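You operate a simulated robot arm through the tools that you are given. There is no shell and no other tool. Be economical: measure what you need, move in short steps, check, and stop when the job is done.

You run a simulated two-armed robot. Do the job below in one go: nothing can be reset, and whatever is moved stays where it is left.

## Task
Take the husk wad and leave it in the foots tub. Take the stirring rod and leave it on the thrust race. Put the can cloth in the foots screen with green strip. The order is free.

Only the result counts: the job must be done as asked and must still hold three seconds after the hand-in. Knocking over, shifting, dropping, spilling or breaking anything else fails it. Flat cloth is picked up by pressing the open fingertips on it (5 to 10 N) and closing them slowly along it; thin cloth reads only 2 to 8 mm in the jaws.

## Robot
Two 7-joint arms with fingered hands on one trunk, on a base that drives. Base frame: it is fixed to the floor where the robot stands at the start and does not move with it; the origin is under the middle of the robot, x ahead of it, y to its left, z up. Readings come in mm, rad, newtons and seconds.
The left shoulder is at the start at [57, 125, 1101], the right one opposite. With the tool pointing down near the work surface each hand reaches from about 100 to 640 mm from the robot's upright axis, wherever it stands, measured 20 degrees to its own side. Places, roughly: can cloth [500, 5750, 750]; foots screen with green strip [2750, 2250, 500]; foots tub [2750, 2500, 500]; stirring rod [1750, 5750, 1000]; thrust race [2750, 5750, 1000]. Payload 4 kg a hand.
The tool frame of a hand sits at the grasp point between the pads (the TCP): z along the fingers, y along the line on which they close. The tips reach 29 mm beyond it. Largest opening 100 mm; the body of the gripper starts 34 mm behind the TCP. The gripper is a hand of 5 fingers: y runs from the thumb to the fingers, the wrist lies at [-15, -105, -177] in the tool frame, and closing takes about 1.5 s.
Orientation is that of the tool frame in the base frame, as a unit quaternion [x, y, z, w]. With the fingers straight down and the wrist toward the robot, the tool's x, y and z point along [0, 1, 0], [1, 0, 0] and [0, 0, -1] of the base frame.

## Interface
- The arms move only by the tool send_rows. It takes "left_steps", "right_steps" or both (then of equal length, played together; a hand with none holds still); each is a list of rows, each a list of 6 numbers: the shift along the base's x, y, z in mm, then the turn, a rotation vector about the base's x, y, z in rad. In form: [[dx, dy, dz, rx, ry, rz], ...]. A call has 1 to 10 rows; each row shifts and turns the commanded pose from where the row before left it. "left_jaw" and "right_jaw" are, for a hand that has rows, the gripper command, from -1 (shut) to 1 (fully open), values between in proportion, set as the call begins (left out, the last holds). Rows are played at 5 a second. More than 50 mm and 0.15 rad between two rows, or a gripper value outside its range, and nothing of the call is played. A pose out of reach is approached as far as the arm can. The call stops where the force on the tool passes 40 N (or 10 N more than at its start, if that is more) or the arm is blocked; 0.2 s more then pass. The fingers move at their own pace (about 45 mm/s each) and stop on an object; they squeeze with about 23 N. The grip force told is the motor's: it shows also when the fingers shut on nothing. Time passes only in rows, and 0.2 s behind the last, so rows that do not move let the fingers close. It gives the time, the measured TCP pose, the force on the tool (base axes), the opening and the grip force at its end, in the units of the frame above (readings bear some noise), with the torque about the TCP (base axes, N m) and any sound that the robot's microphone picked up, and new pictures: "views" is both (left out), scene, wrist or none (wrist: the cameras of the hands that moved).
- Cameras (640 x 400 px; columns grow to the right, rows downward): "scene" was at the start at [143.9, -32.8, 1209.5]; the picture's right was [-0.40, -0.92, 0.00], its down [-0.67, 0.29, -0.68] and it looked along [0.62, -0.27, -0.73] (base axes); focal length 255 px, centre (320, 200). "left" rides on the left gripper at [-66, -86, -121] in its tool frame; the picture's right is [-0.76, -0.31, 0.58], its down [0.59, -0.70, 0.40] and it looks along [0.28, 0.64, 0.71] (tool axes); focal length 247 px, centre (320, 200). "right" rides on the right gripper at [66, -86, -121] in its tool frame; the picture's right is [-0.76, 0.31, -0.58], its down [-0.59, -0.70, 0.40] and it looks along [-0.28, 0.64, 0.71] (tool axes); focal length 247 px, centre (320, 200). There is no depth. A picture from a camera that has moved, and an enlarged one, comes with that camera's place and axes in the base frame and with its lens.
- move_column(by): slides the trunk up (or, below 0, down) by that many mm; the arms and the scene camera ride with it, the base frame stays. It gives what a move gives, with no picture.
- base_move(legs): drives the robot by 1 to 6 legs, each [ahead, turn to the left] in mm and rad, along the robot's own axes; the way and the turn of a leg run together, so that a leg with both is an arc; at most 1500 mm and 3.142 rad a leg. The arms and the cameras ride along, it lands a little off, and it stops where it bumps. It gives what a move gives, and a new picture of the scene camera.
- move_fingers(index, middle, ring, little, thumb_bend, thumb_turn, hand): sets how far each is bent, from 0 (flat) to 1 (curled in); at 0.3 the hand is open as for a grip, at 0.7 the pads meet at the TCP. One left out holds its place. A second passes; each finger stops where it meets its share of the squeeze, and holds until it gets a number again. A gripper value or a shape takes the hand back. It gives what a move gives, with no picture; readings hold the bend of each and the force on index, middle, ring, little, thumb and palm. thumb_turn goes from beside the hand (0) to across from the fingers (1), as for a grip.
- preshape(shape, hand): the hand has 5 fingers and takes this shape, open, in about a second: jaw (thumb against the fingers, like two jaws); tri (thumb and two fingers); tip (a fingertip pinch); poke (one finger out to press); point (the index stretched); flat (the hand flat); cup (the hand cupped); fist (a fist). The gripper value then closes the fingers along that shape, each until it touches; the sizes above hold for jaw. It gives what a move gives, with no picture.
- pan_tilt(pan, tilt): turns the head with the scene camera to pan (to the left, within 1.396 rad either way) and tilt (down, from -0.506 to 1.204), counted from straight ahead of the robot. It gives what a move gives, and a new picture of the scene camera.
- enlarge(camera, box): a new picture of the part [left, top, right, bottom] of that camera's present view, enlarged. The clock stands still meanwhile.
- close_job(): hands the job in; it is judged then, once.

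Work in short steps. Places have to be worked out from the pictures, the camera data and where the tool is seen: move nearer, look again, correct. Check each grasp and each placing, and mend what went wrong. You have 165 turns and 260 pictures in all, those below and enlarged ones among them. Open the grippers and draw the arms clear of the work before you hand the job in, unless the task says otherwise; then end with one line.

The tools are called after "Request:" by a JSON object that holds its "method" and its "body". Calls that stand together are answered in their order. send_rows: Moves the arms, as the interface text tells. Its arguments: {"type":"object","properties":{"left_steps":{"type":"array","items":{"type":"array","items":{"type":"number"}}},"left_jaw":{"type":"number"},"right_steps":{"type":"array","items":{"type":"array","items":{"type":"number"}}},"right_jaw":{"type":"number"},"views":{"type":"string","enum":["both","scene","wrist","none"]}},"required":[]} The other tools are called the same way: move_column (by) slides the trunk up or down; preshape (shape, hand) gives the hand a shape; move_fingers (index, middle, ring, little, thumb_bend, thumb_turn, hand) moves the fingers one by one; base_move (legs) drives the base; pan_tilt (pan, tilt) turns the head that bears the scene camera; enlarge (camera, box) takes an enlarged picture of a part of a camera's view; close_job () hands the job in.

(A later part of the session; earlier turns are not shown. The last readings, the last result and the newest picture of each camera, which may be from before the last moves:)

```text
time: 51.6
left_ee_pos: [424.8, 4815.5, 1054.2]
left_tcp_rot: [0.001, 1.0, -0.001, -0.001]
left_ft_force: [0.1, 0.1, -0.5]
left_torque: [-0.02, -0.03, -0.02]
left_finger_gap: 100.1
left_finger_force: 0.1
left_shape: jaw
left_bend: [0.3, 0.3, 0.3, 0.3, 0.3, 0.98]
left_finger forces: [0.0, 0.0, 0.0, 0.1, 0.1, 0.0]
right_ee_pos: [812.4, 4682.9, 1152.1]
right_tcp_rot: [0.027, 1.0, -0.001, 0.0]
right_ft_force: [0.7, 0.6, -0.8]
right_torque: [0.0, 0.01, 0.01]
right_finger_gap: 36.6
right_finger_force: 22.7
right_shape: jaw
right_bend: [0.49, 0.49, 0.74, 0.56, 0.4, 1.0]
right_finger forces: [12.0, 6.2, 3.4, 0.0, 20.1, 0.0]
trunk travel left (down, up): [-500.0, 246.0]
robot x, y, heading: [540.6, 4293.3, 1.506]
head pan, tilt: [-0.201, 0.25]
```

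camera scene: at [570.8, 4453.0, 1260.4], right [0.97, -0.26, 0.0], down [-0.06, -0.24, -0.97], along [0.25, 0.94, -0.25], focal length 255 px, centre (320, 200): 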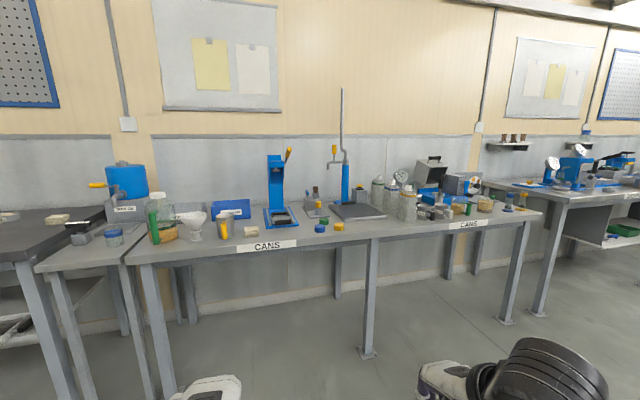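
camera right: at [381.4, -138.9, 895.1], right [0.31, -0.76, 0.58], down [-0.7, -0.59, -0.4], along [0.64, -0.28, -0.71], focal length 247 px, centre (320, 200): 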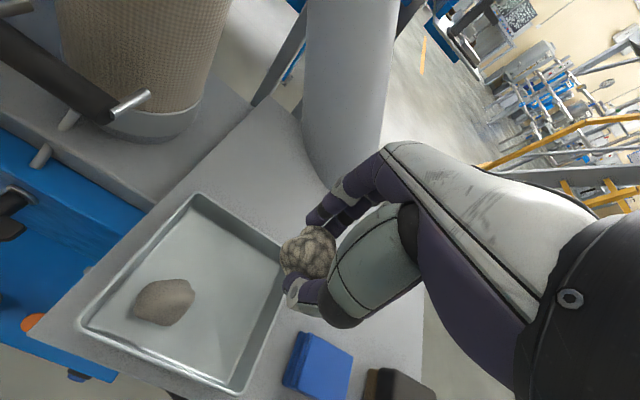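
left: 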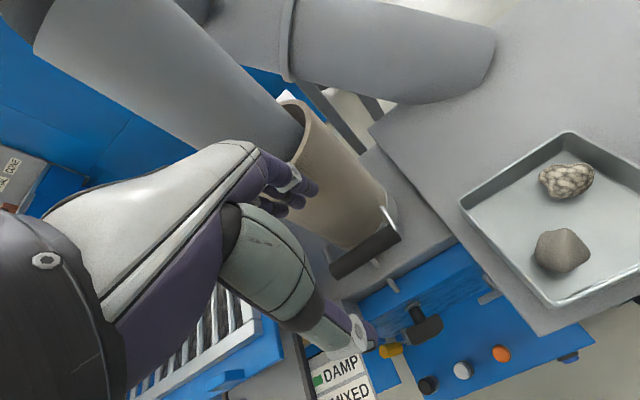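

Left hand is straight now. I drive to about (737, 5000), facing the bench, and look.

Request:
{"method": "base_move", "body": {"legs": [[0, -0.206], [734, 0], [0, 0.27]]}}

Request:
{"method": "pan_tilt", "body": {"pan": 0.2, "tilt": 0.6}}

Request:
{"method": "enlarge", "body": {"camera": "left", "box": [0, 0, 640, 400]}}

```text
time: 57.2
left_ee_pos: [588.1, 5502.0, 1055.7]
left_tcp_rot: [-0.026, 1.0, 0.0, -0.001]
left_ft_force: [0.5, 0.1, -0.7]
left_torque: [0.02, -0.04, 0.01]
left_finger_gap: 100.1
left_finger_force: 0.0
left_shape: jaw
left_bend: [0.3, 0.3, 0.3, 0.3, 0.3, 0.98]
left_finger forces: [0.1, 0.0, 0.0, 0.1, 0.1, 0.1]
right_ee_pos: [981.7, 5389.7, 1151.3]
right_tcp_rot: [0.002, 1.0, -0.001, 0.0]
right_ft_force: [-0.6, -0.1, -0.9]
right_torque: [0.03, -0.06, -0.01]
right_finger_gap: 36.6
right_finger_force: 23.0
right_shape: jaw
right_bend: [0.49, 0.49, 0.74, 0.56, 0.4, 1.0]
right_finger forces: [12.0, 6.1, 3.4, 0.0, 19.9, 0.0]
trunk travel left (down, up): [-500.0, 246.0]
robot x, y, heading: [731.4, 4985.0, 1.569]
head pan, tilt: [-0.201, 0.25]
camera scene: at [752.1, 5111.4, 1463.7], right [0.98, -0.2, 0.0], down [-0.05, -0.24, -0.97], along [0.2, 0.95, -0.25], focal length 255 px, centre (320, 200)
```

scene: 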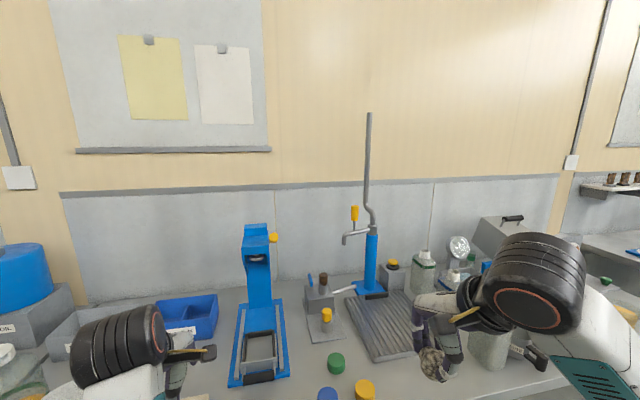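

```text
time: 58.0
left_ee_pos: [588.6, 5502.3, 1054.3]
left_tcp_rot: [-0.025, 1.0, 0.0, -0.001]
left_ft_force: [-0.3, 0.7, -0.1]
left_torque: [-0.03, -0.02, -0.01]
left_finger_gap: 100.0
left_finger_force: 0.1
left_shape: jaw
left_bend: [0.3, 0.3, 0.3, 0.3, 0.3, 0.98]
left_finger forces: [0.0, 0.0, 0.0, 0.0, 0.1, 0.0]
right_ee_pos: [982.9, 5389.7, 1152.0]
right_tcp_rot: [0.002, 1.0, -0.002, -0.001]
right_ft_force: [0.4, -0.9, -0.2]
right_torque: [0.03, -0.01, 0.04]
right_finger_gap: 36.8
right_finger_force: 23.0
right_shape: jaw
right_bend: [0.49, 0.49, 0.74, 0.56, 0.4, 1.0]
right_finger forces: [12.2, 6.1, 3.5, 0.1, 20.0, 0.0]
trunk travel left (down, up): [-500.0, 246.0]
robot x, y, heading: [729.1, 4986.0, 1.567]
head pan, tilt: [0.201, 0.6]
camera scene: at [716.5, 5106.4, 1431.6], right [0.98, 0.19, 0.0], down [0.11, -0.55, -0.83], along [-0.16, 0.81, -0.56], focal length 255 px, centre (320, 200)
```

scene: 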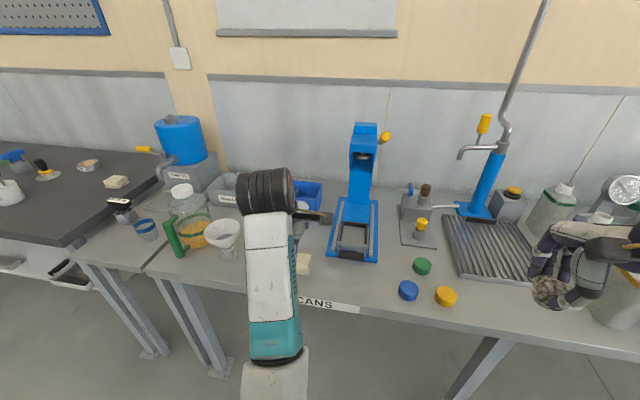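

```text
1.00 times, centred on (320, 200) of left (not enlarged: the box is as wide or as high as the picture)
camera zoom: at [659.6, 5419.3, 1176.6], right [0.77, -0.27, -0.58], down [-0.55, -0.73, -0.4], along [-0.32, 0.63, -0.71], focal length 247 px, centre (320, 200)
```

zoom: 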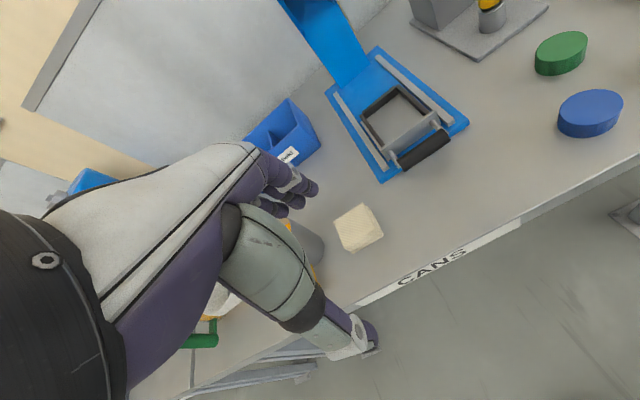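

The cloth stack triangulates to roughly (547, 5650, ~790). I drive 150 mm ahead, then check from above.

Request:
{"method": "base_move", "body": {"legs": [[150, 0]]}}

Request:
{"method": "send_rows", "body": {"left_steps": [[-14, 0, -30, 0, 0, 0], [-14, 0, -30, 0, 0, 0], [-10, 0, -30, 0, 0, 0]], "views": "wrist"}}

```text
time: 59.4
left_ee_pos: [590.8, 5654.1, 1053.3]
left_tcp_rot: [-0.025, 1.0, -0.001, -0.002]
left_ft_force: [0.6, 0.0, -1.1]
left_torque: [0.0, 0.0, 0.0]
left_finger_gap: 99.9
left_finger_force: 0.0
left_shape: jaw
left_bend: [0.3, 0.3, 0.3, 0.3, 0.3, 0.98]
left_finger forces: [0.0, 0.0, 0.0, 0.0, 0.1, 0.0]
right_ee_pos: [984.0, 5540.1, 1151.6]
right_tcp_rot: [0.004, 1.0, -0.003, 0.0]
right_ft_force: [0.5, -0.2, 0.1]
right_torque: [-0.01, -0.02, -0.01]
right_finger_gap: 36.5
right_finger_force: 22.8
right_shape: jaw
right_bend: [0.49, 0.49, 0.74, 0.56, 0.4, 1.0]
right_finger forces: [12.0, 6.2, 3.4, 0.1, 20.1, 0.0]
trunk travel left (down, up): [-500.0, 246.0]
robot x, y, heading: [735.5, 5135.1, 1.563]
head pan, tilt: [0.201, 0.6]
camera scene: at [717.6, 5258.8, 1431.4], right [0.98, 0.19, 0.0], down [0.11, -0.56, -0.82], along [-0.16, 0.81, -0.57], focal length 255 px, centre (320, 200)
```

scene: 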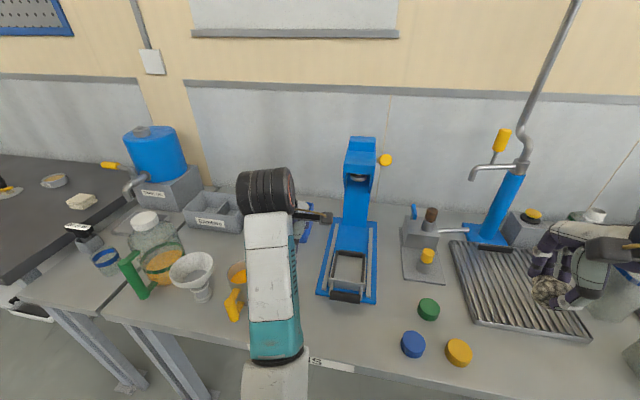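

```text
time: 60.2
left_ee_pos: [552.9, 5652.8, 964.7]
left_tcp_rot: [-0.024, 1.0, 0.0, -0.001]
left_ft_force: [0.1, 0.4, 0.4]
left_torque: [0.0, 0.03, 0.0]
left_finger_gap: 100.0
left_finger_force: 0.0
left_shape: jaw
left_bend: [0.3, 0.3, 0.3, 0.3, 0.3, 0.98]
left_finger forces: [0.0, 0.0, 0.0, 0.0, 0.0, 0.0]
right_ee_pos: [984.0, 5539.8, 1151.8]
right_tcp_rot: [0.002, 1.0, -0.002, 0.0]
right_ft_force: [-0.1, -0.6, -0.5]
right_torque: [0.0, 0.0, 0.03]
right_finger_gap: 36.7
right_finger_force: 22.8
right_shape: jaw
right_bend: [0.49, 0.49, 0.74, 0.56, 0.4, 1.0]
right_finger forces: [12.1, 6.1, 3.4, 0.1, 20.0, 0.0]
trunk travel left (down, up): [-500.0, 246.0]
robot x, y, heading: [733.4, 5139.7, 1.566]
head pan, tilt: [0.201, 0.6]
camera left: at [623.7, 5570.0, 1087.0], right [0.77, -0.27, -0.58], down [-0.56, -0.73, -0.4], along [-0.32, 0.63, -0.71], focal length 247 px, centre (320, 200)
```

left: 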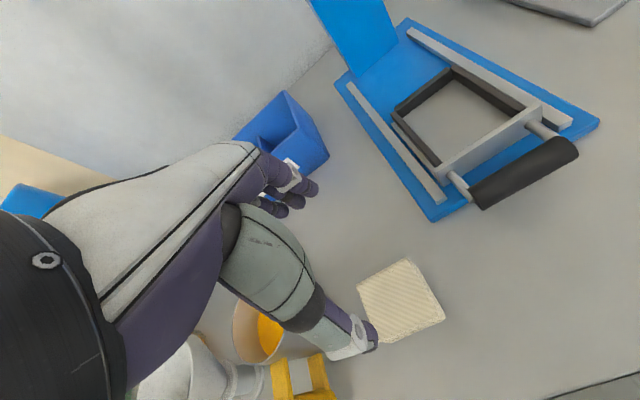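

Now two wrist views give the cloth's top at about (550, 5628, 829). I centre over it and go down to z≈860 to check.

Request:
{"method": "send_rows", "body": {"left_steps": [[-2, -12, -20, 0, 0, 0], [-1, -12, -30, 0, 0, 0], [0, 0, -35, 0, 0, 0], [0, 0, -20, 0, 0, 0]], "left_jaw": 1.0, "views": "both"}}

```text
time: 61.2
left_ee_pos: [551.9, 5628.7, 860.1]
left_tcp_rot: [-0.024, 1.0, 0.0, -0.001]
left_ft_force: [0.1, 0.3, 0.9]
left_torque: [-0.01, -0.02, -0.03]
left_finger_gap: 99.8
left_finger_force: 0.0
left_shape: jaw
left_bend: [0.3, 0.3, 0.3, 0.3, 0.3, 0.98]
left_finger forces: [0.0, 0.1, 0.0, 0.0, 0.1, 0.1]
right_ee_pos: [985.0, 5539.3, 1151.7]
right_tcp_rot: [0.004, 1.0, -0.002, 0.0]
right_ft_force: [0.0, 0.2, -0.2]
right_torque: [-0.02, 0.02, -0.02]
right_finger_gap: 36.6
right_finger_force: 22.4
right_shape: jaw
right_bend: [0.49, 0.49, 0.74, 0.56, 0.4, 1.0]
right_finger forces: [12.0, 6.2, 3.4, 0.0, 20.0, 0.1]
trunk travel left (down, up): [-500.0, 246.0]
robot x, y, heading: [731.9, 5140.4, 1.561]
head pan, tilt: [0.201, 0.6]
camera scene: at [717.6, 5256.9, 1431.6], right [0.98, 0.19, 0.0], down [0.11, -0.55, -0.82], along [-0.16, 0.81, -0.57], focal length 255 px, centre (320, 200)
camera left: at [622.3, 5545.8, 980.8], right [0.77, -0.27, -0.58], down [-0.56, -0.73, -0.4], along [-0.32, 0.63, -0.71], focal length 247 px, centre (320, 200)
```

scene: 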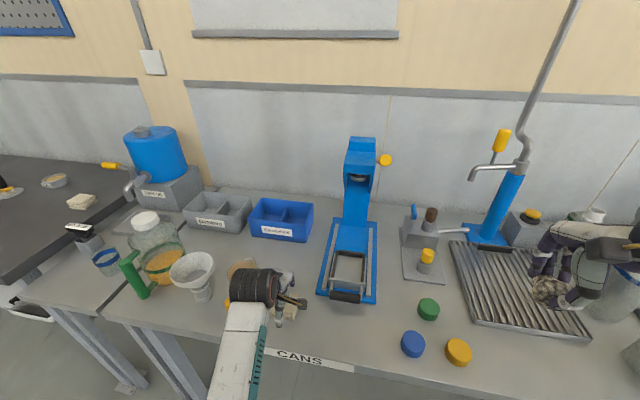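
left: 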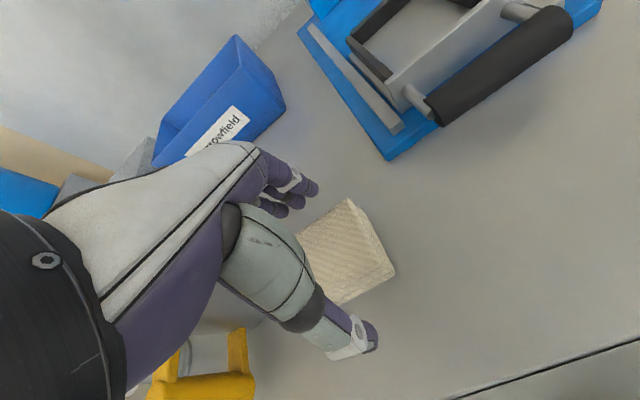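

The thumb is on the near side and the fingers on the far side, with the stack between them. I go down in small steps, watching the force.

Request:
{"method": "send_rows", "body": {"left_steps": [[2, 0, -12, 0, 0, 0], [0, 0, -10, 0, 0, 0], [0, 0, -6, 0, 0, 0]], "views": "wrist"}}

```text
time: 62.0
left_ee_pos: [552.1, 5628.0, 832.2]
left_tcp_rot: [-0.024, 1.0, 0.0, -0.002]
left_ft_force: [0.1, -0.1, -0.3]
left_torque: [0.03, 0.03, -0.01]
left_finger_gap: 99.9
left_finger_force: 0.0
left_shape: jaw
left_bend: [0.3, 0.3, 0.3, 0.3, 0.3, 0.98]
left_finger forces: [0.0, 0.0, 0.0, 0.0, 0.0, 0.1]
right_ee_pos: [984.2, 5538.9, 1152.1]
right_tcp_rot: [0.003, 1.0, -0.002, 0.0]
right_ft_force: [-0.7, 0.9, -0.2]
right_torque: [-0.01, 0.0, 0.03]
right_finger_gap: 36.3
right_finger_force: 22.6
right_shape: jaw
right_bend: [0.49, 0.49, 0.74, 0.56, 0.4, 1.0]
right_finger forces: [11.9, 6.1, 3.5, 0.0, 20.0, 0.0]
trunk travel left (down, up): [-500.0, 246.0]
robot x, y, heading: [732.3, 5130.8, 1.57]
head pan, tilt: [0.201, 0.6]
camera left: at [622.4, 5545.8, 953.4], right [0.77, -0.27, -0.58], down [-0.56, -0.73, -0.4], along [-0.32, 0.63, -0.71], focal length 247 px, centre (320, 200)
```

left: 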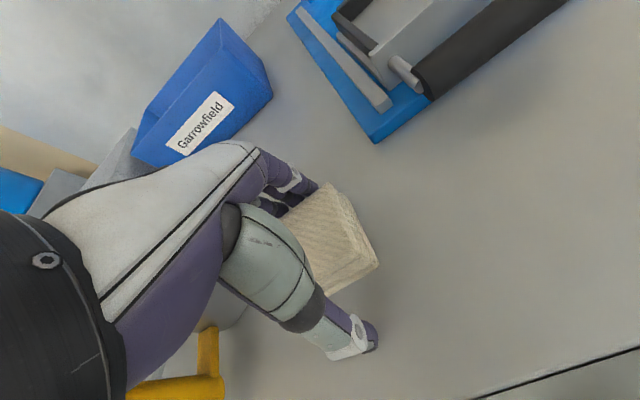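

No contact yet; I go a bit further down.

Request:
{"method": "send_rows", "body": {"left_steps": [[0, 4, -5, 0, 0, 0], [0, 0, -5, 0, 0, 0]], "views": "wrist"}}

```text
time: 62.6
left_ee_pos: [552.5, 5635.5, 828.2]
left_tcp_rot: [-0.024, 1.0, 0.005, -0.002]
left_ft_force: [-0.9, 1.8, 29.9]
left_torque: [-1.51, -0.1, 0.04]
left_finger_gap: 99.9
left_finger_force: 0.0
left_shape: jaw
left_bend: [0.3, 0.3, 0.3, 0.3, 0.23, 0.98]
left_finger forces: [0.0, 3.1, 0.0, 0.0, 26.4, 0.1]
right_ee_pos: [984.5, 5538.5, 1152.5]
right_tcp_rot: [0.004, 1.0, 0.0, 0.0]
right_ft_force: [-1.3, 0.3, -0.2]
right_torque: [0.0, -0.03, 0.01]
right_finger_gap: 36.6
right_finger_force: 23.0
right_shape: jaw
right_bend: [0.49, 0.49, 0.74, 0.56, 0.4, 1.0]
right_finger forces: [12.1, 6.2, 3.4, 0.1, 20.0, 0.1]
trunk travel left (down, up): [-500.0, 246.0]
robot x, y, heading: [734.9, 5137.8, 1.565]
head pan, tilt: [0.201, 0.6]
camera left: at [623.4, 5551.2, 948.2], right [0.77, -0.26, -0.58], down [-0.56, -0.73, -0.41], along [-0.32, 0.64, -0.7], focal length 247 px, centre (320, 200)
```

left: 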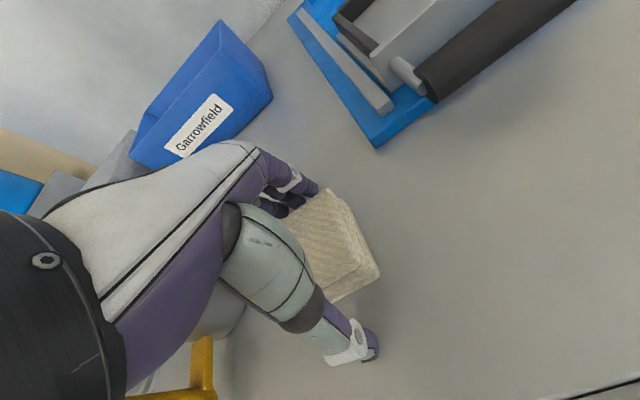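

The thumb is on the bench (top z≈800). I lift 5 mm and close slowly on the stack.

Request:
{"method": "send_rows", "body": {"left_steps": [[0, 0, 6, 0, 0, 0], [0, 0, 0, 0, 0, 0]], "left_jaw": 1.0, "views": "none"}}

Request:
{"method": "send_rows", "body": {"left_steps": [[0, 0, 0, 0, 0, 0], [0, 0, 0, 0, 0, 0], [0, 0, 0, 0, 0, 0], [0, 0, 0, 0, 0, 0], [0, 0, 0, 0, 0, 0], [0, 0, 0, 0, 0, 0], [0, 0, 0, 0, 0, 0]], "left_jaw": -0.6, "views": "wrist"}}

```text
time: 63.2
left_ee_pos: [552.0, 5632.5, 827.1]
left_tcp_rot: [-0.024, 1.0, -0.001, -0.002]
left_ft_force: [-0.1, 1.0, 8.3]
left_torque: [-0.29, -0.02, -0.01]
left_finger_gap: 100.0
left_finger_force: 0.1
left_shape: jaw
left_bend: [0.3, 0.29, 0.3, 0.3, 0.29, 0.98]
left_finger forces: [0.0, 1.7, 0.0, 0.0, 6.9, 0.0]
right_ee_pos: [985.2, 5539.0, 1152.1]
right_tcp_rot: [0.004, 1.0, -0.002, 0.0]
right_ft_force: [-0.2, 0.1, 0.1]
right_torque: [-0.04, 0.01, -0.01]
right_finger_gap: 36.8
right_finger_force: 22.5
right_shape: jaw
right_bend: [0.49, 0.49, 0.74, 0.56, 0.4, 1.0]
right_finger forces: [12.1, 6.2, 3.4, 0.1, 20.0, 0.0]
trunk travel left (down, up): [-500.0, 246.0]
robot x, y, heading: [731.9, 5141.2, 1.561]
head pan, tilt: [0.201, 0.6]
```

```text
time: 64.8
left_ee_pos: [553.0, 5634.1, 830.2]
left_tcp_rot: [-0.024, 1.0, 0.002, -0.002]
left_ft_force: [0.5, -2.7, 18.7]
left_torque: [-0.68, -0.14, -0.04]
left_finger_gap: 49.9
left_finger_force: 22.5
left_shape: jaw
left_bend: [0.49, 0.43, 0.74, 0.54, 0.3, 1.0]
left_finger forces: [17.9, 2.4, 2.8, 0.1, 40.2, 0.0]
right_ee_pos: [984.7, 5537.8, 1152.4]
right_tcp_rot: [0.003, 1.0, -0.001, 0.001]
right_ft_force: [-0.2, 0.3, -0.7]
right_torque: [0.0, -0.03, 0.01]
right_finger_gap: 36.7
right_finger_force: 22.9
right_shape: jaw
right_bend: [0.49, 0.49, 0.74, 0.56, 0.4, 1.0]
right_finger forces: [12.1, 6.2, 3.4, 0.1, 20.0, 0.1]
trunk travel left (down, up): [-500.0, 246.0]
robot x, y, heading: [730.9, 5141.2, 1.564]
head pan, tilt: [0.201, 0.6]
camera left: at [623.3, 5549.7, 951.6], right [0.77, -0.27, -0.58], down [-0.56, -0.73, -0.4], along [-0.32, 0.63, -0.71], focal length 247 px, centre (320, 200)
```

left: 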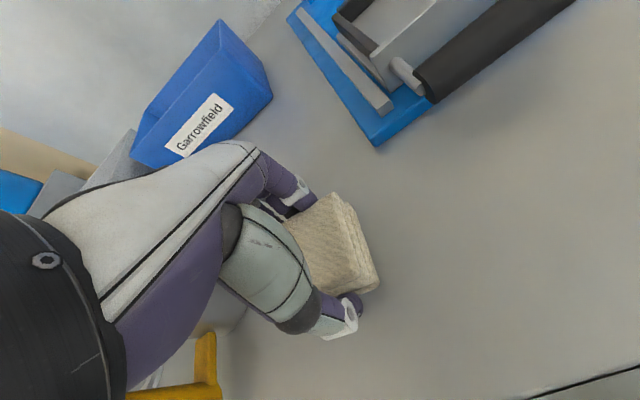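

The stack is between thumb and fingers at 50 mm. I lift slowly.

Request:
{"method": "send_rows", "body": {"left_steps": [[0, 0, 5, 0, 0, 0], [0, 0, 10, 0, 0, 0], [0, 0, 20, 0, 0, 0], [0, 0, 30, 0, 0, 0], [0, 0, 0, 0, 0, 0]], "views": "both"}}

```text
time: 66.0
left_ee_pos: [551.9, 5633.0, 891.6]
left_tcp_rot: [-0.025, 1.0, -0.001, -0.002]
left_ft_force: [-0.1, 0.4, 0.5]
left_torque: [0.0, 0.04, 0.02]
left_finger_gap: 49.1
left_finger_force: 22.7
left_shape: jaw
left_bend: [0.49, 0.43, 0.74, 0.54, 0.3, 1.0]
left_finger forces: [18.7, 2.6, 2.6, 0.0, 23.8, 0.0]
right_ee_pos: [984.3, 5539.9, 1152.1]
right_tcp_rot: [0.004, 1.0, -0.002, 0.0]
right_ft_force: [0.4, -0.5, -0.3]
right_torque: [0.0, 0.01, 0.01]
right_finger_gap: 36.3
right_finger_force: 22.9
right_shape: jaw
right_bend: [0.49, 0.49, 0.74, 0.56, 0.4, 1.0]
right_finger forces: [12.1, 6.1, 3.3, 0.0, 20.0, 0.0]
trunk travel left (down, up): [-500.0, 246.0]
robot x, y, heading: [736.9, 5134.7, 1.568]
head pan, tilt: [0.201, 0.6]
camera scene: at [717.5, 5257.1, 1431.5], right [0.98, 0.19, 0.0], down [0.11, -0.55, -0.82], along [-0.16, 0.81, -0.57], focal length 255 px, centre (320, 200)
camera left: at [623.3, 5550.5, 1013.7], right [0.77, -0.27, -0.58], down [-0.56, -0.73, -0.4], along [-0.32, 0.63, -0.71], focal length 247 px, centre (320, 200)
```

scene: 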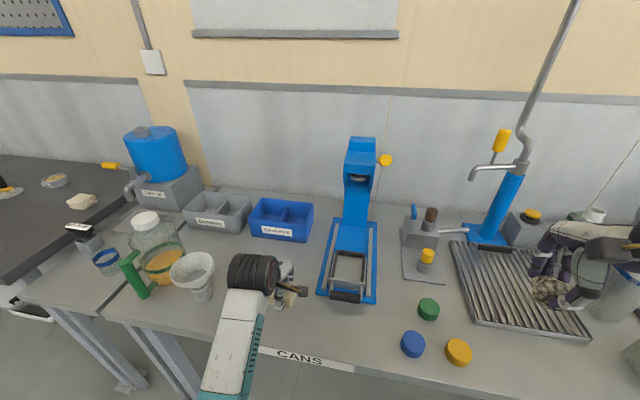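
left: 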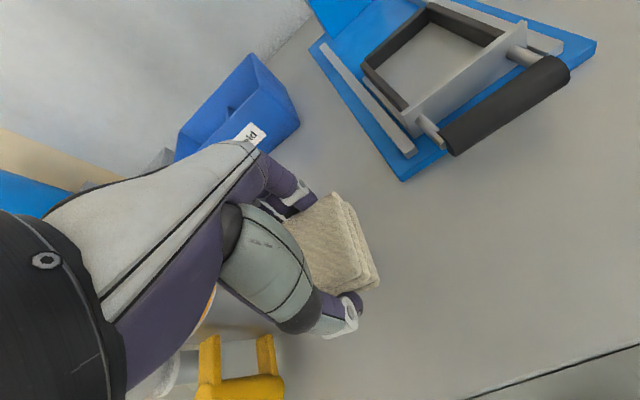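

Cloth is held cleanly. I raise it, back away from the bench, and drive east along y≈4250.

Request:
{"method": "send_rows", "body": {"left_steps": [[0, 0, 40, 0, 0, 0], [0, 0, 45, 0, 0, 0], [0, 0, 45, 0, 0, 0], [0, -20, 30, 0, 0, 0]], "views": "none"}}

Request:
{"method": "base_move", "body": {"legs": [[-900, 0], [0, -1.565], [1200, 0]]}}

Request:
{"method": "pan_tilt", "body": {"pan": -0.7, "tilt": 0.3}}

Request:
{"method": "pan_tilt", "body": {"pan": 0.9, "tilt": 0.35}}

```text
time: 67.0
left_ee_pos: [553.6, 5613.7, 1051.9]
left_tcp_rot: [-0.024, 1.0, -0.001, -0.002]
left_ft_force: [-0.2, -0.3, 0.0]
left_torque: [0.0, 0.0, 0.02]
left_finger_gap: 48.8
left_finger_force: 22.6
left_shape: jaw
left_bend: [0.49, 0.43, 0.74, 0.54, 0.3, 1.0]
left_finger forces: [18.6, 2.6, 2.6, 0.1, 23.6, 0.0]
right_ee_pos: [984.8, 5538.9, 1152.1]
right_tcp_rot: [0.004, 1.0, -0.002, 0.0]
right_ft_force: [0.4, -0.2, 0.1]
right_torque: [0.02, -0.01, 0.02]
right_finger_gap: 36.6
right_finger_force: 23.2
right_shape: jaw
right_bend: [0.49, 0.49, 0.74, 0.56, 0.4, 1.0]
right_finger forces: [12.1, 6.1, 3.4, 0.1, 20.0, 0.0]
trunk travel left (down, up): [-500.0, 246.0]
robot x, y, heading: [737.2, 5135.1, 1.559]
head pan, tilt: [0.201, 0.6]
```

```text
time: 81.3
left_ee_pos: [2420.0, 4402.7, 1050.9]
left_tcp_rot: [0.699, 0.716, 0.001, -0.002]
left_ft_force: [-0.5, -0.5, -0.5]
left_torque: [-0.03, 0.0, 0.01]
left_finger_gap: 48.9
left_finger_force: 22.9
left_shape: jaw
left_bend: [0.49, 0.43, 0.74, 0.54, 0.3, 1.0]
left_finger forces: [18.3, 2.4, 2.5, 0.1, 23.2, 0.1]
right_ee_pos: [2335.0, 3972.4, 1152.1]
right_tcp_rot: [0.718, 0.696, -0.001, -0.001]
right_ft_force: [0.6, -0.2, -0.4]
right_torque: [0.01, -0.05, -0.05]
right_finger_gap: 36.5
right_finger_force: 23.0
right_shape: jaw
right_bend: [0.49, 0.49, 0.74, 0.56, 0.4, 1.0]
right_finger forces: [12.1, 6.1, 3.3, 0.0, 19.8, 0.0]
trunk travel left (down, up): [-500.0, 246.0]
robot x, y, heading: [1935.8, 4233.9, -0.031]
head pan, tilt: [0.201, 0.6]
camera scene: at [2061.1, 4246.3, 1431.5], right [0.17, -0.99, 0.0], down [-0.56, -0.1, -0.82], along [0.81, 0.14, -0.57], focal length 255 px, centre (320, 200)
```

scene: 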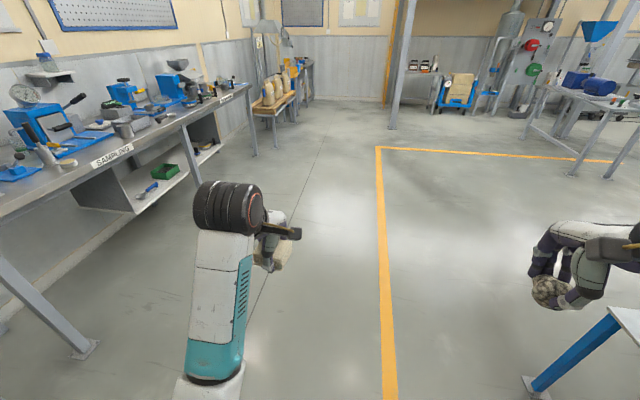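

```text
time: 82.5
left_ee_pos: [2419.2, 4401.6, 1052.9]
left_tcp_rot: [0.699, 0.715, 0.001, -0.001]
left_ft_force: [-0.9, 0.7, -0.4]
left_torque: [-0.02, -0.04, 0.0]
left_finger_gap: 49.2
left_finger_force: 23.1
left_shape: jaw
left_bend: [0.49, 0.43, 0.74, 0.54, 0.3, 1.0]
left_finger forces: [18.3, 2.4, 2.7, 0.1, 23.1, 0.0]
right_ee_pos: [2335.6, 3971.8, 1152.1]
right_tcp_rot: [0.718, 0.696, -0.001, -0.002]
right_ft_force: [-0.7, -0.6, -0.8]
right_torque: [0.02, 0.0, 0.01]
right_finger_gap: 36.4
right_finger_force: 23.0
right_shape: jaw
right_bend: [0.49, 0.49, 0.74, 0.56, 0.4, 1.0]
right_finger forces: [12.1, 6.1, 3.3, 0.1, 19.9, 0.0]
trunk travel left (down, up): [-500.0, 246.0]
robot x, y, heading: [1939.1, 4234.2, -0.03]
head pan, tilt: [-0.7, 0.3]
camera scene: at [2043.2, 4169.1, 1459.0], right [-0.67, -0.75, 0.0], down [-0.22, 0.2, -0.96], along [0.71, -0.64, -0.3], focal length 255 px, centre (320, 200)
```

scene: 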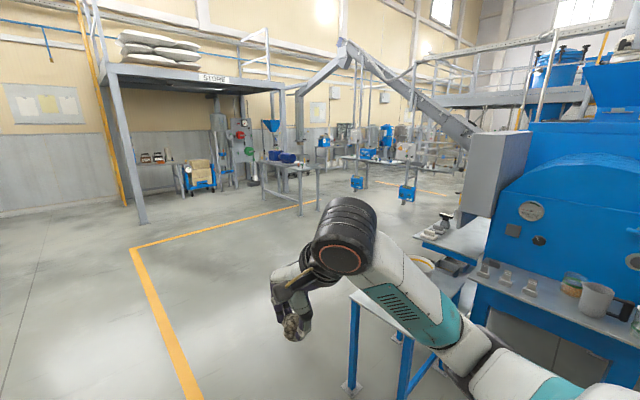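

```text
time: 84.2
left_ee_pos: [2420.3, 4402.5, 1053.0]
left_tcp_rot: [0.699, 0.716, 0.001, -0.001]
left_ft_force: [0.7, -0.3, -0.2]
left_torque: [0.0, -0.02, 0.02]
left_finger_gap: 49.2
left_finger_force: 23.1
left_shape: jaw
left_bend: [0.49, 0.43, 0.74, 0.54, 0.3, 1.0]
left_finger forces: [18.4, 2.5, 2.6, 0.0, 23.2, 0.1]
right_ee_pos: [2335.2, 3972.4, 1151.7]
right_tcp_rot: [0.718, 0.696, -0.002, -0.001]
right_ft_force: [-0.4, -0.4, 0.6]
right_torque: [0.0, 0.0, 0.0]
right_finger_gap: 36.4
right_finger_force: 23.3
right_shape: jaw
right_bend: [0.49, 0.49, 0.74, 0.56, 0.4, 1.0]
right_finger forces: [12.1, 6.1, 3.3, 0.0, 19.8, 0.1]
trunk travel left (down, up): [-500.0, 246.0]
robot x, y, heading: [1938.3, 4234.4, -0.03]
head pan, tilt: [0.901, 0.351]
camera scene: at [2033.7, 4302.4, 1454.3], right [0.76, -0.65, 0.0], down [-0.22, -0.26, -0.94], along [0.61, 0.72, -0.34], focal length 255 px, centre (320, 200)
```

scene: 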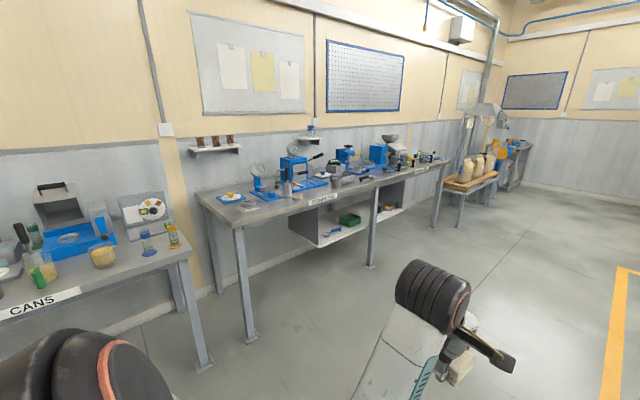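

The stands near the tub lie behind the press, right of the small blue table. I drive further east and look right toward (2750, 2400).

Request:
{"method": "base_move", "body": {"legs": [[0, 0.031], [1450, 0]]}}

Request:
{"method": "pan_tilt", "body": {"pan": -1.39, "tilt": 0.45}}

```text
time: 91.7
left_ee_pos: [3848.4, 4457.4, 1052.0]
left_tcp_rot: [0.675, 0.738, 0.001, -0.001]
left_ft_force: [-0.3, -0.9, -0.6]
left_torque: [-0.03, 0.0, 0.03]
left_finger_gap: 49.1
left_finger_force: 22.9
left_shape: jaw
left_bend: [0.49, 0.43, 0.74, 0.54, 0.3, 1.0]
left_finger forces: [18.1, 2.3, 2.7, 0.0, 23.1, 0.0]
right_ee_pos: [3791.0, 4022.3, 1152.0]
right_tcp_rot: [0.695, 0.719, -0.002, -0.001]
right_ft_force: [0.3, 0.2, -1.0]
right_torque: [0.02, 0.05, 0.03]
right_finger_gap: 36.5
right_finger_force: 22.9
right_shape: jaw
right_bend: [0.49, 0.49, 0.74, 0.56, 0.4, 1.0]
right_finger forces: [12.2, 6.0, 3.4, 0.1, 19.8, 0.0]
trunk travel left (down, up): [-500.0, 246.0]
robot x, y, heading: [3380.2, 4257.8, 0.032]
head pan, tilt: [0.901, 0.351]
camera scene: at [3468.4, 4332.3, 1454.3], right [0.8, -0.59, 0.0], down [-0.2, -0.28, -0.94], along [0.56, 0.76, -0.34], focal length 255 px, centre (320, 200)
```

scene: 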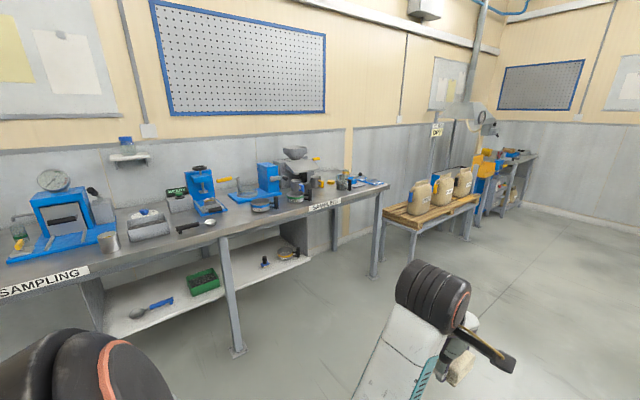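

```text
time: 93.9
left_ee_pos: [3847.3, 4456.9, 1051.0]
left_tcp_rot: [0.675, 0.738, 0.002, -0.002]
left_ft_force: [-0.3, -0.3, -0.6]
left_torque: [-0.05, -0.01, 0.02]
left_finger_gap: 49.1
left_finger_force: 22.4
left_shape: jaw
left_bend: [0.49, 0.43, 0.74, 0.54, 0.3, 1.0]
left_finger forces: [18.2, 2.4, 2.6, 0.2, 23.0, 0.0]
right_ee_pos: [3790.2, 4022.7, 1150.5]
right_tcp_rot: [0.696, 0.718, -0.001, -0.001]
right_ft_force: [0.5, 0.3, -1.1]
right_torque: [0.01, 0.02, 0.03]
right_finger_gap: 36.6
right_finger_force: 23.1
right_shape: jaw
right_bend: [0.49, 0.49, 0.74, 0.56, 0.4, 1.0]
right_finger forces: [12.2, 6.1, 3.3, 0.0, 19.8, 0.0]
trunk travel left (down, up): [-500.0, 246.0]
robot x, y, heading: [3378.2, 4257.6, 0.036]
head pan, tilt: [-1.389, 0.45]
camera scene: at [3432.4, 4167.7, 1445.1], right [-0.98, -0.21, 0.0], down [-0.09, 0.43, -0.9], along [0.19, -0.88, -0.44], focal length 255 px, centre (320, 200)
```

scene: 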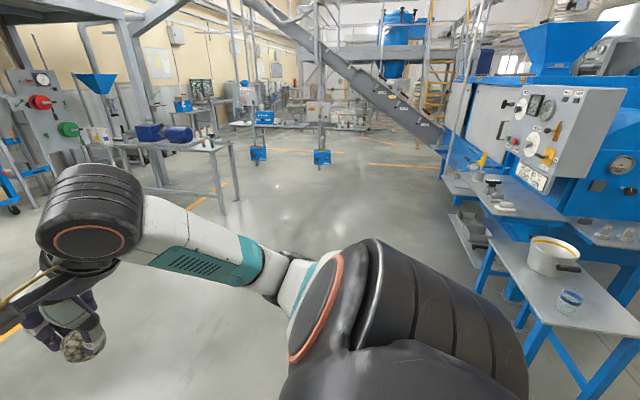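

A low shelf lies past the blue table on the press side. I drive down the lane to about (3480, 2750) and look right.

Request:
{"method": "base_move", "body": {"legs": [[0, -1.54], [1450, 0]]}}

Request:
{"method": "pan_tilt", "body": {"pan": -1.3, "tilt": 0.7}}

```text
time: 105.1
left_ee_pos: [3671.2, 2313.4, 1051.3]
left_tcp_rot: [0.999, 0.054, 0.002, 0.0]
left_ft_force: [-1.3, 0.3, -0.1]
left_torque: [-0.02, 0.02, 0.01]
left_finger_gap: 48.9
left_finger_force: 23.1
left_shape: jaw
left_bend: [0.49, 0.43, 0.74, 0.54, 0.3, 1.0]
left_finger forces: [17.9, 2.3, 2.6, 0.1, 22.8, 0.1]
right_ee_pos: [3234.7, 2362.1, 1151.6]
right_tcp_rot: [1.0, 0.027, 0.0, -0.002]
right_ft_force: [-0.1, -1.1, -0.2]
right_torque: [0.03, 0.01, 0.02]
right_finger_gap: 36.4
right_finger_force: 23.0
right_shape: jaw
right_bend: [0.49, 0.49, 0.74, 0.56, 0.4, 1.0]
right_finger forces: [12.1, 5.9, 3.4, 0.0, 19.6, 0.0]
trunk travel left (down, up): [-500.0, 246.0]
robot x, y, heading: [3462.9, 2781.0, -1.514]
head pan, tilt: [-1.389, 0.45]
camera scene: at [3375.9, 2722.8, 1445.1], right [-0.23, 0.97, 0.0], down [0.42, 0.1, -0.9], along [-0.88, -0.21, -0.44], focal length 255 px, centre (320, 200)
```

scene: 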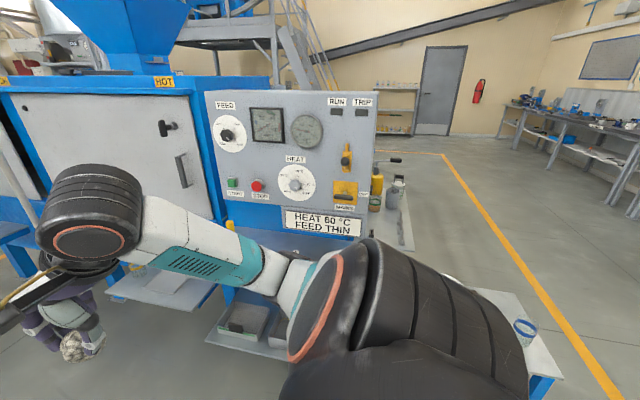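

```text
time: 105.8
left_ee_pos: [3671.9, 2311.5, 1052.3]
left_tcp_rot: [0.999, 0.054, 0.001, 0.0]
left_ft_force: [0.3, 0.0, -0.7]
left_torque: [0.0, -0.01, 0.01]
left_finger_gap: 48.8
left_finger_force: 23.5
left_shape: jaw
left_bend: [0.49, 0.43, 0.74, 0.54, 0.3, 1.0]
left_finger forces: [17.9, 2.2, 2.7, 0.1, 22.8, 0.1]
right_ee_pos: [3236.1, 2362.8, 1152.4]
right_tcp_rot: [1.0, 0.027, 0.0, -0.002]
right_ft_force: [0.6, -1.2, -1.8]
right_torque: [0.01, -0.02, 0.01]
right_finger_gap: 36.4
right_finger_force: 23.2
right_shape: jaw
right_bend: [0.49, 0.49, 0.74, 0.56, 0.4, 1.0]
right_finger forces: [12.0, 6.0, 3.3, 0.0, 19.6, 0.0]
trunk travel left (down, up): [-500.0, 246.0]
robot x, y, heading: [3462.2, 2779.6, -1.515]
head pan, tilt: [-1.3, 0.7]
camera scene: at [3384.8, 2717.5, 1423.0], right [-0.32, 0.95, 0.0], down [0.61, 0.2, -0.77], along [-0.73, -0.24, -0.64], focal length 255 px, centre (320, 200)
```

scene: 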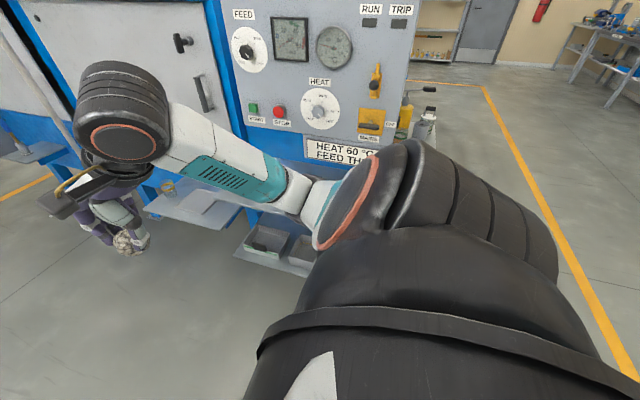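

The tubs are on low shelves to my right. I drive a little ahead and outward, then turn to face −x and look down.

Request:
{"method": "base_move", "body": {"legs": [[0, 0.44], [400, 0], [0, -2.06]]}}

Request:
{"method": "pan_tilt", "body": {"pan": 0.0, "tilt": 0.7}}

```text
time: 114.7
left_ee_pos: [3173.4, 2244.0, 1051.3]
left_tcp_rot: [0.723, -0.69, 0.001, 0.001]
left_ft_force: [-0.8, 0.7, -0.7]
left_torque: [-0.03, -0.03, 0.03]
left_finger_gap: 48.7
left_finger_force: 23.1
left_shape: jaw
left_bend: [0.49, 0.43, 0.74, 0.54, 0.3, 1.0]
left_finger forces: [17.3, 2.1, 2.5, 0.2, 22.0, 0.0]
right_ee_pos: [3249.6, 2675.4, 1152.6]
right_tcp_rot: [-0.704, 0.71, -0.002, 0.0]
right_ft_force: [0.3, 0.6, -1.1]
right_torque: [0.01, 0.01, 0.0]
right_finger_gap: 36.3
right_finger_force: 23.2
right_shape: jaw
right_bend: [0.49, 0.49, 0.74, 0.56, 0.4, 1.0]
right_finger forces: [12.1, 6.0, 3.2, 0.0, 19.4, 0.1]
trunk travel left (down, up): [-500.0, 246.0]
robot x, y, heading: [3650.7, 2426.2, 3.131]
head pan, tilt: [-1.3, 0.7]
camera scene: at [3597.4, 2505.8, 1422.9], right [0.97, 0.26, 0.0], down [0.17, -0.62, -0.76], along [-0.2, 0.74, -0.64], focal length 255 px, centre (320, 200)
```

scene: 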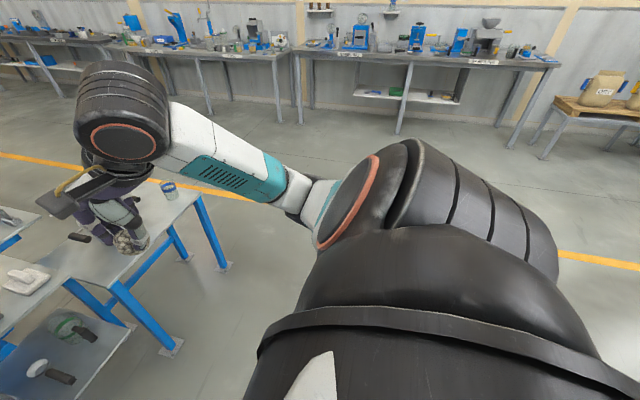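

```text
time: 116.2
left_ee_pos: [3174.6, 2243.1, 1050.2]
left_tcp_rot: [0.723, -0.691, 0.001, 0.001]
left_ft_force: [0.6, 0.2, -0.6]
left_torque: [0.03, 0.03, -0.01]
left_finger_gap: 48.7
left_finger_force: 23.5
left_shape: jaw
left_bend: [0.49, 0.43, 0.74, 0.54, 0.3, 1.0]
left_finger forces: [17.3, 2.2, 2.6, 0.1, 22.0, 0.0]
right_ee_pos: [3250.0, 2676.5, 1151.6]
right_tcp_rot: [-0.704, 0.71, -0.001, 0.001]
right_ft_force: [0.0, -0.1, -0.7]
right_torque: [-0.02, 0.03, 0.01]
right_finger_gap: 36.3
right_finger_force: 22.7
right_shape: jaw
right_bend: [0.49, 0.49, 0.74, 0.56, 0.4, 1.0]
right_finger forces: [12.2, 6.0, 3.3, 0.0, 19.3, 0.0]
trunk travel left (down, up): [-500.0, 246.0]
robot x, y, heading: [3649.4, 2422.0, 3.131]
head pan, tilt: [0.0, 0.7]
camera scene: at [3534.3, 2424.5, 1422.9], right [0.01, 1.0, 0.0], down [0.64, -0.01, -0.76], along [-0.76, 0.01, -0.64], focal length 255 px, centre (320, 200)
```

scene: 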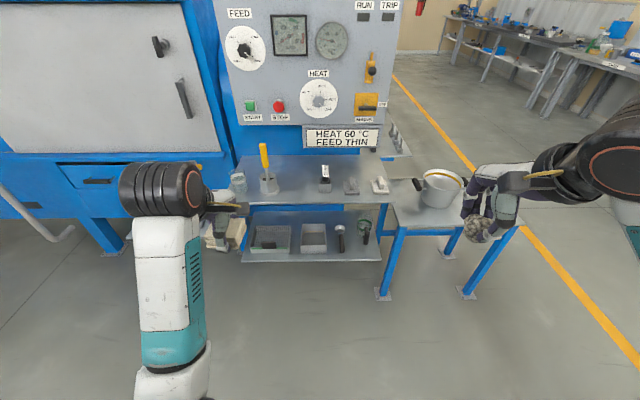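

The lower shelf holds two containers and two hand tools, and there may be more on the left behind my hand. I zoom in.

Request:
{"method": "enlarge", "body": {"camera": "scene", "box": [190, 130, 430, 280]}}

Request:
{"method": "enlarge", "body": {"camera": "left", "box": [0, 0, 640, 400]}}

```text
2.67 times, centred on (310, 205) of scene
camera zoom: at [3534.3, 2424.5, 1422.9], right [0.01, 1.0, 0.0], down [0.64, -0.01, -0.76], along [-0.76, 0.01, -0.64], focal length 680 px, centre (347, 187)
```

zoom: 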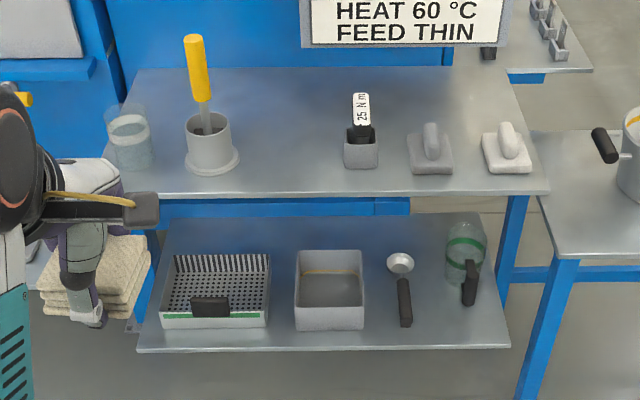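

```text
1.00 times, centred on (320, 200) of left (not enlarged: the box is as wide or as high as the picture)
camera zoom: at [3257.3, 2313.8, 1173.3], right [0.27, 0.77, -0.58], down [0.73, -0.56, -0.4], along [-0.63, -0.31, -0.71], focal length 247 px, centre (320, 200)
```

zoom: 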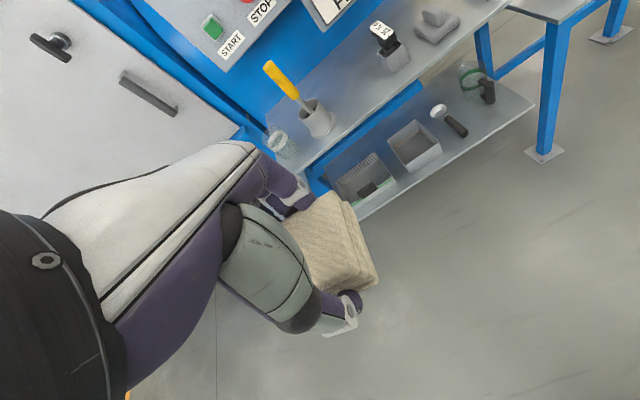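

The perforated basket with the green strip (about y 2190) is the screen and the grey box (about y 2400) the tub, on a low shelf that sticks out past the upper one. I come closer to about (3350, 2300), then lower the trunk.

Request:
{"method": "base_move", "body": {"legs": [[0, 0.39], [325, 0], [0, -0.38]]}}

Request:
{"method": "move_column", "body": {"by": -250}}

Request:
{"method": "pan_tilt", "body": {"pan": 0.0, "tilt": 0.8}}

Request:
{"method": "enlarge", "body": {"camera": "right", "box": [0, 0, 640, 400]}}

```text
time: 120.7
left_ee_pos: [2878.3, 2114.0, 1051.4]
left_tcp_rot: [0.73, -0.683, 0.002, 0.002]
left_ft_force: [-0.3, 0.1, -0.2]
left_torque: [0.01, 0.03, -0.01]
left_finger_gap: 48.8
left_finger_force: 22.7
left_shape: jaw
left_bend: [0.49, 0.43, 0.74, 0.54, 0.3, 1.0]
left_finger forces: [17.1, 2.2, 2.7, 0.1, 21.9, 0.1]
right_ee_pos: [2944.2, 2546.8, 1152.8]
right_tcp_rot: [0.712, -0.703, 0.001, -0.001]
right_ft_force: [-0.2, 0.0, -0.5]
right_torque: [0.03, -0.02, -0.02]
right_finger_gap: 36.1
right_finger_force: 23.1
right_shape: jaw
right_bend: [0.49, 0.49, 0.74, 0.56, 0.39, 1.0]
right_finger forces: [12.1, 6.0, 3.2, 0.1, 19.3, 0.0]
trunk travel left (down, up): [-500.0, 246.0]
robot x, y, heading: [3352.5, 2302.6, -3.131]
head pan, tilt: [0.0, 0.7]
camera scene: at [3233.5, 2301.4, 1422.9], right [-0.01, 1.0, 0.0], down [0.64, 0.01, -0.76], along [-0.76, -0.01, -0.64], focal length 255 px, centre (320, 200)
```

scene: 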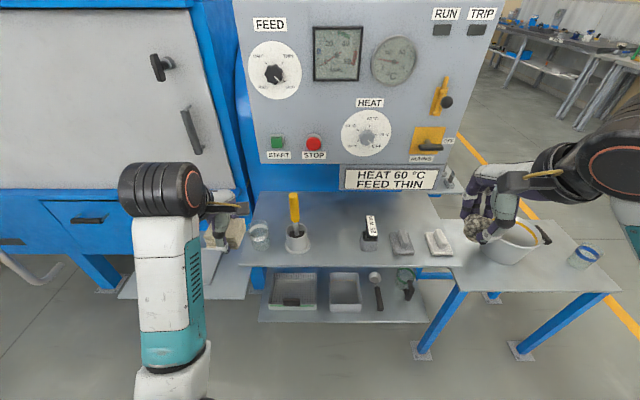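

```text
time: 123.3
left_ee_pos: [2877.2, 2112.5, 802.2]
left_tcp_rot: [0.73, -0.683, 0.001, 0.001]
left_ft_force: [-0.2, -0.8, -0.3]
left_torque: [-0.02, -0.03, -0.01]
left_finger_gap: 48.4
left_finger_force: 22.8
left_shape: jaw
left_bend: [0.49, 0.43, 0.74, 0.54, 0.3, 1.0]
left_finger forces: [17.3, 2.2, 2.6, 0.0, 21.9, 0.1]
right_ee_pos: [2935.1, 2547.6, 871.6]
right_tcp_rot: [0.711, -0.702, 0.031, -0.03]
right_ft_force: [-1.2, -0.1, -1.5]
right_torque: [0.01, 0.04, 0.02]
right_finger_gap: 36.0
right_finger_force: 22.9
right_shape: jaw
right_bend: [0.49, 0.49, 0.74, 0.56, 0.39, 1.0]
right_finger forces: [12.2, 6.0, 3.2, 0.0, 19.3, 0.0]
trunk travel left (down, up): [-250.0, 496.0]
robot x, y, heading: [3349.4, 2301.3, -3.127]
head pan, tilt: [0.0, 0.7]
```

```text
time: 124.0
left_ee_pos: [2877.3, 2113.3, 802.3]
left_tcp_rot: [0.73, -0.684, 0.002, 0.0]
left_ft_force: [-0.4, -0.2, -0.5]
left_torque: [-0.02, 0.02, -0.04]
left_finger_gap: 48.7
left_finger_force: 23.5
left_shape: jaw
left_bend: [0.49, 0.43, 0.74, 0.54, 0.3, 1.0]
left_finger forces: [17.2, 2.3, 2.6, 0.2, 21.9, 0.0]
right_ee_pos: [2932.9, 2546.4, 872.3]
right_tcp_rot: [0.711, -0.702, 0.03, -0.03]
right_ft_force: [0.3, -0.7, -1.3]
right_torque: [-0.01, -0.02, 0.02]
right_finger_gap: 36.0
right_finger_force: 22.7
right_shape: jaw
right_bend: [0.49, 0.49, 0.74, 0.56, 0.39, 1.0]
right_finger forces: [12.2, 6.0, 3.2, 0.0, 19.3, 0.0]
trunk travel left (down, up): [-250.0, 496.0]
robot x, y, heading: [3354.4, 2305.8, -3.134]
head pan, tilt: [0.0, 0.799]
camera scene: at [3186.2, 2300.6, 1160.2], right [-0.01, 1.0, 0.0], down [0.72, 0.01, -0.7], along [-0.7, -0.01, -0.72], focal length 255 px, centre (320, 200)
```

scene: 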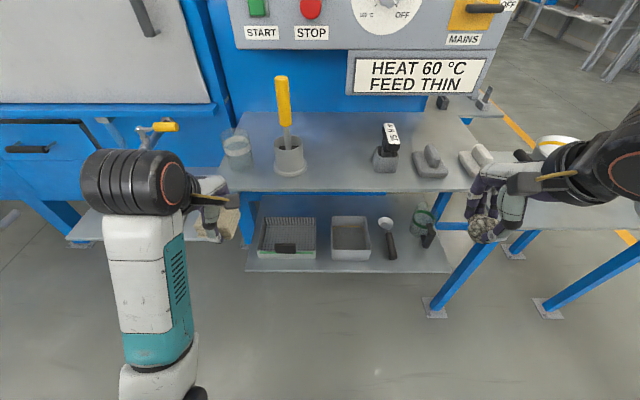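

```text
1.00 times, centred on (320, 200) of right (not enlarged: the box is as wide or as high as the picture)
camera zoom: at [3009.9, 2480.9, 999.4], right [-0.36, 0.75, 0.55], down [0.73, 0.6, -0.34], along [-0.58, 0.28, -0.77], focal length 247 px, centre (320, 200)
```

zoom: 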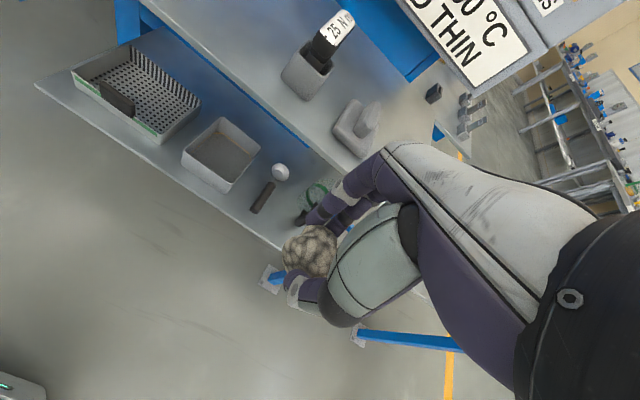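

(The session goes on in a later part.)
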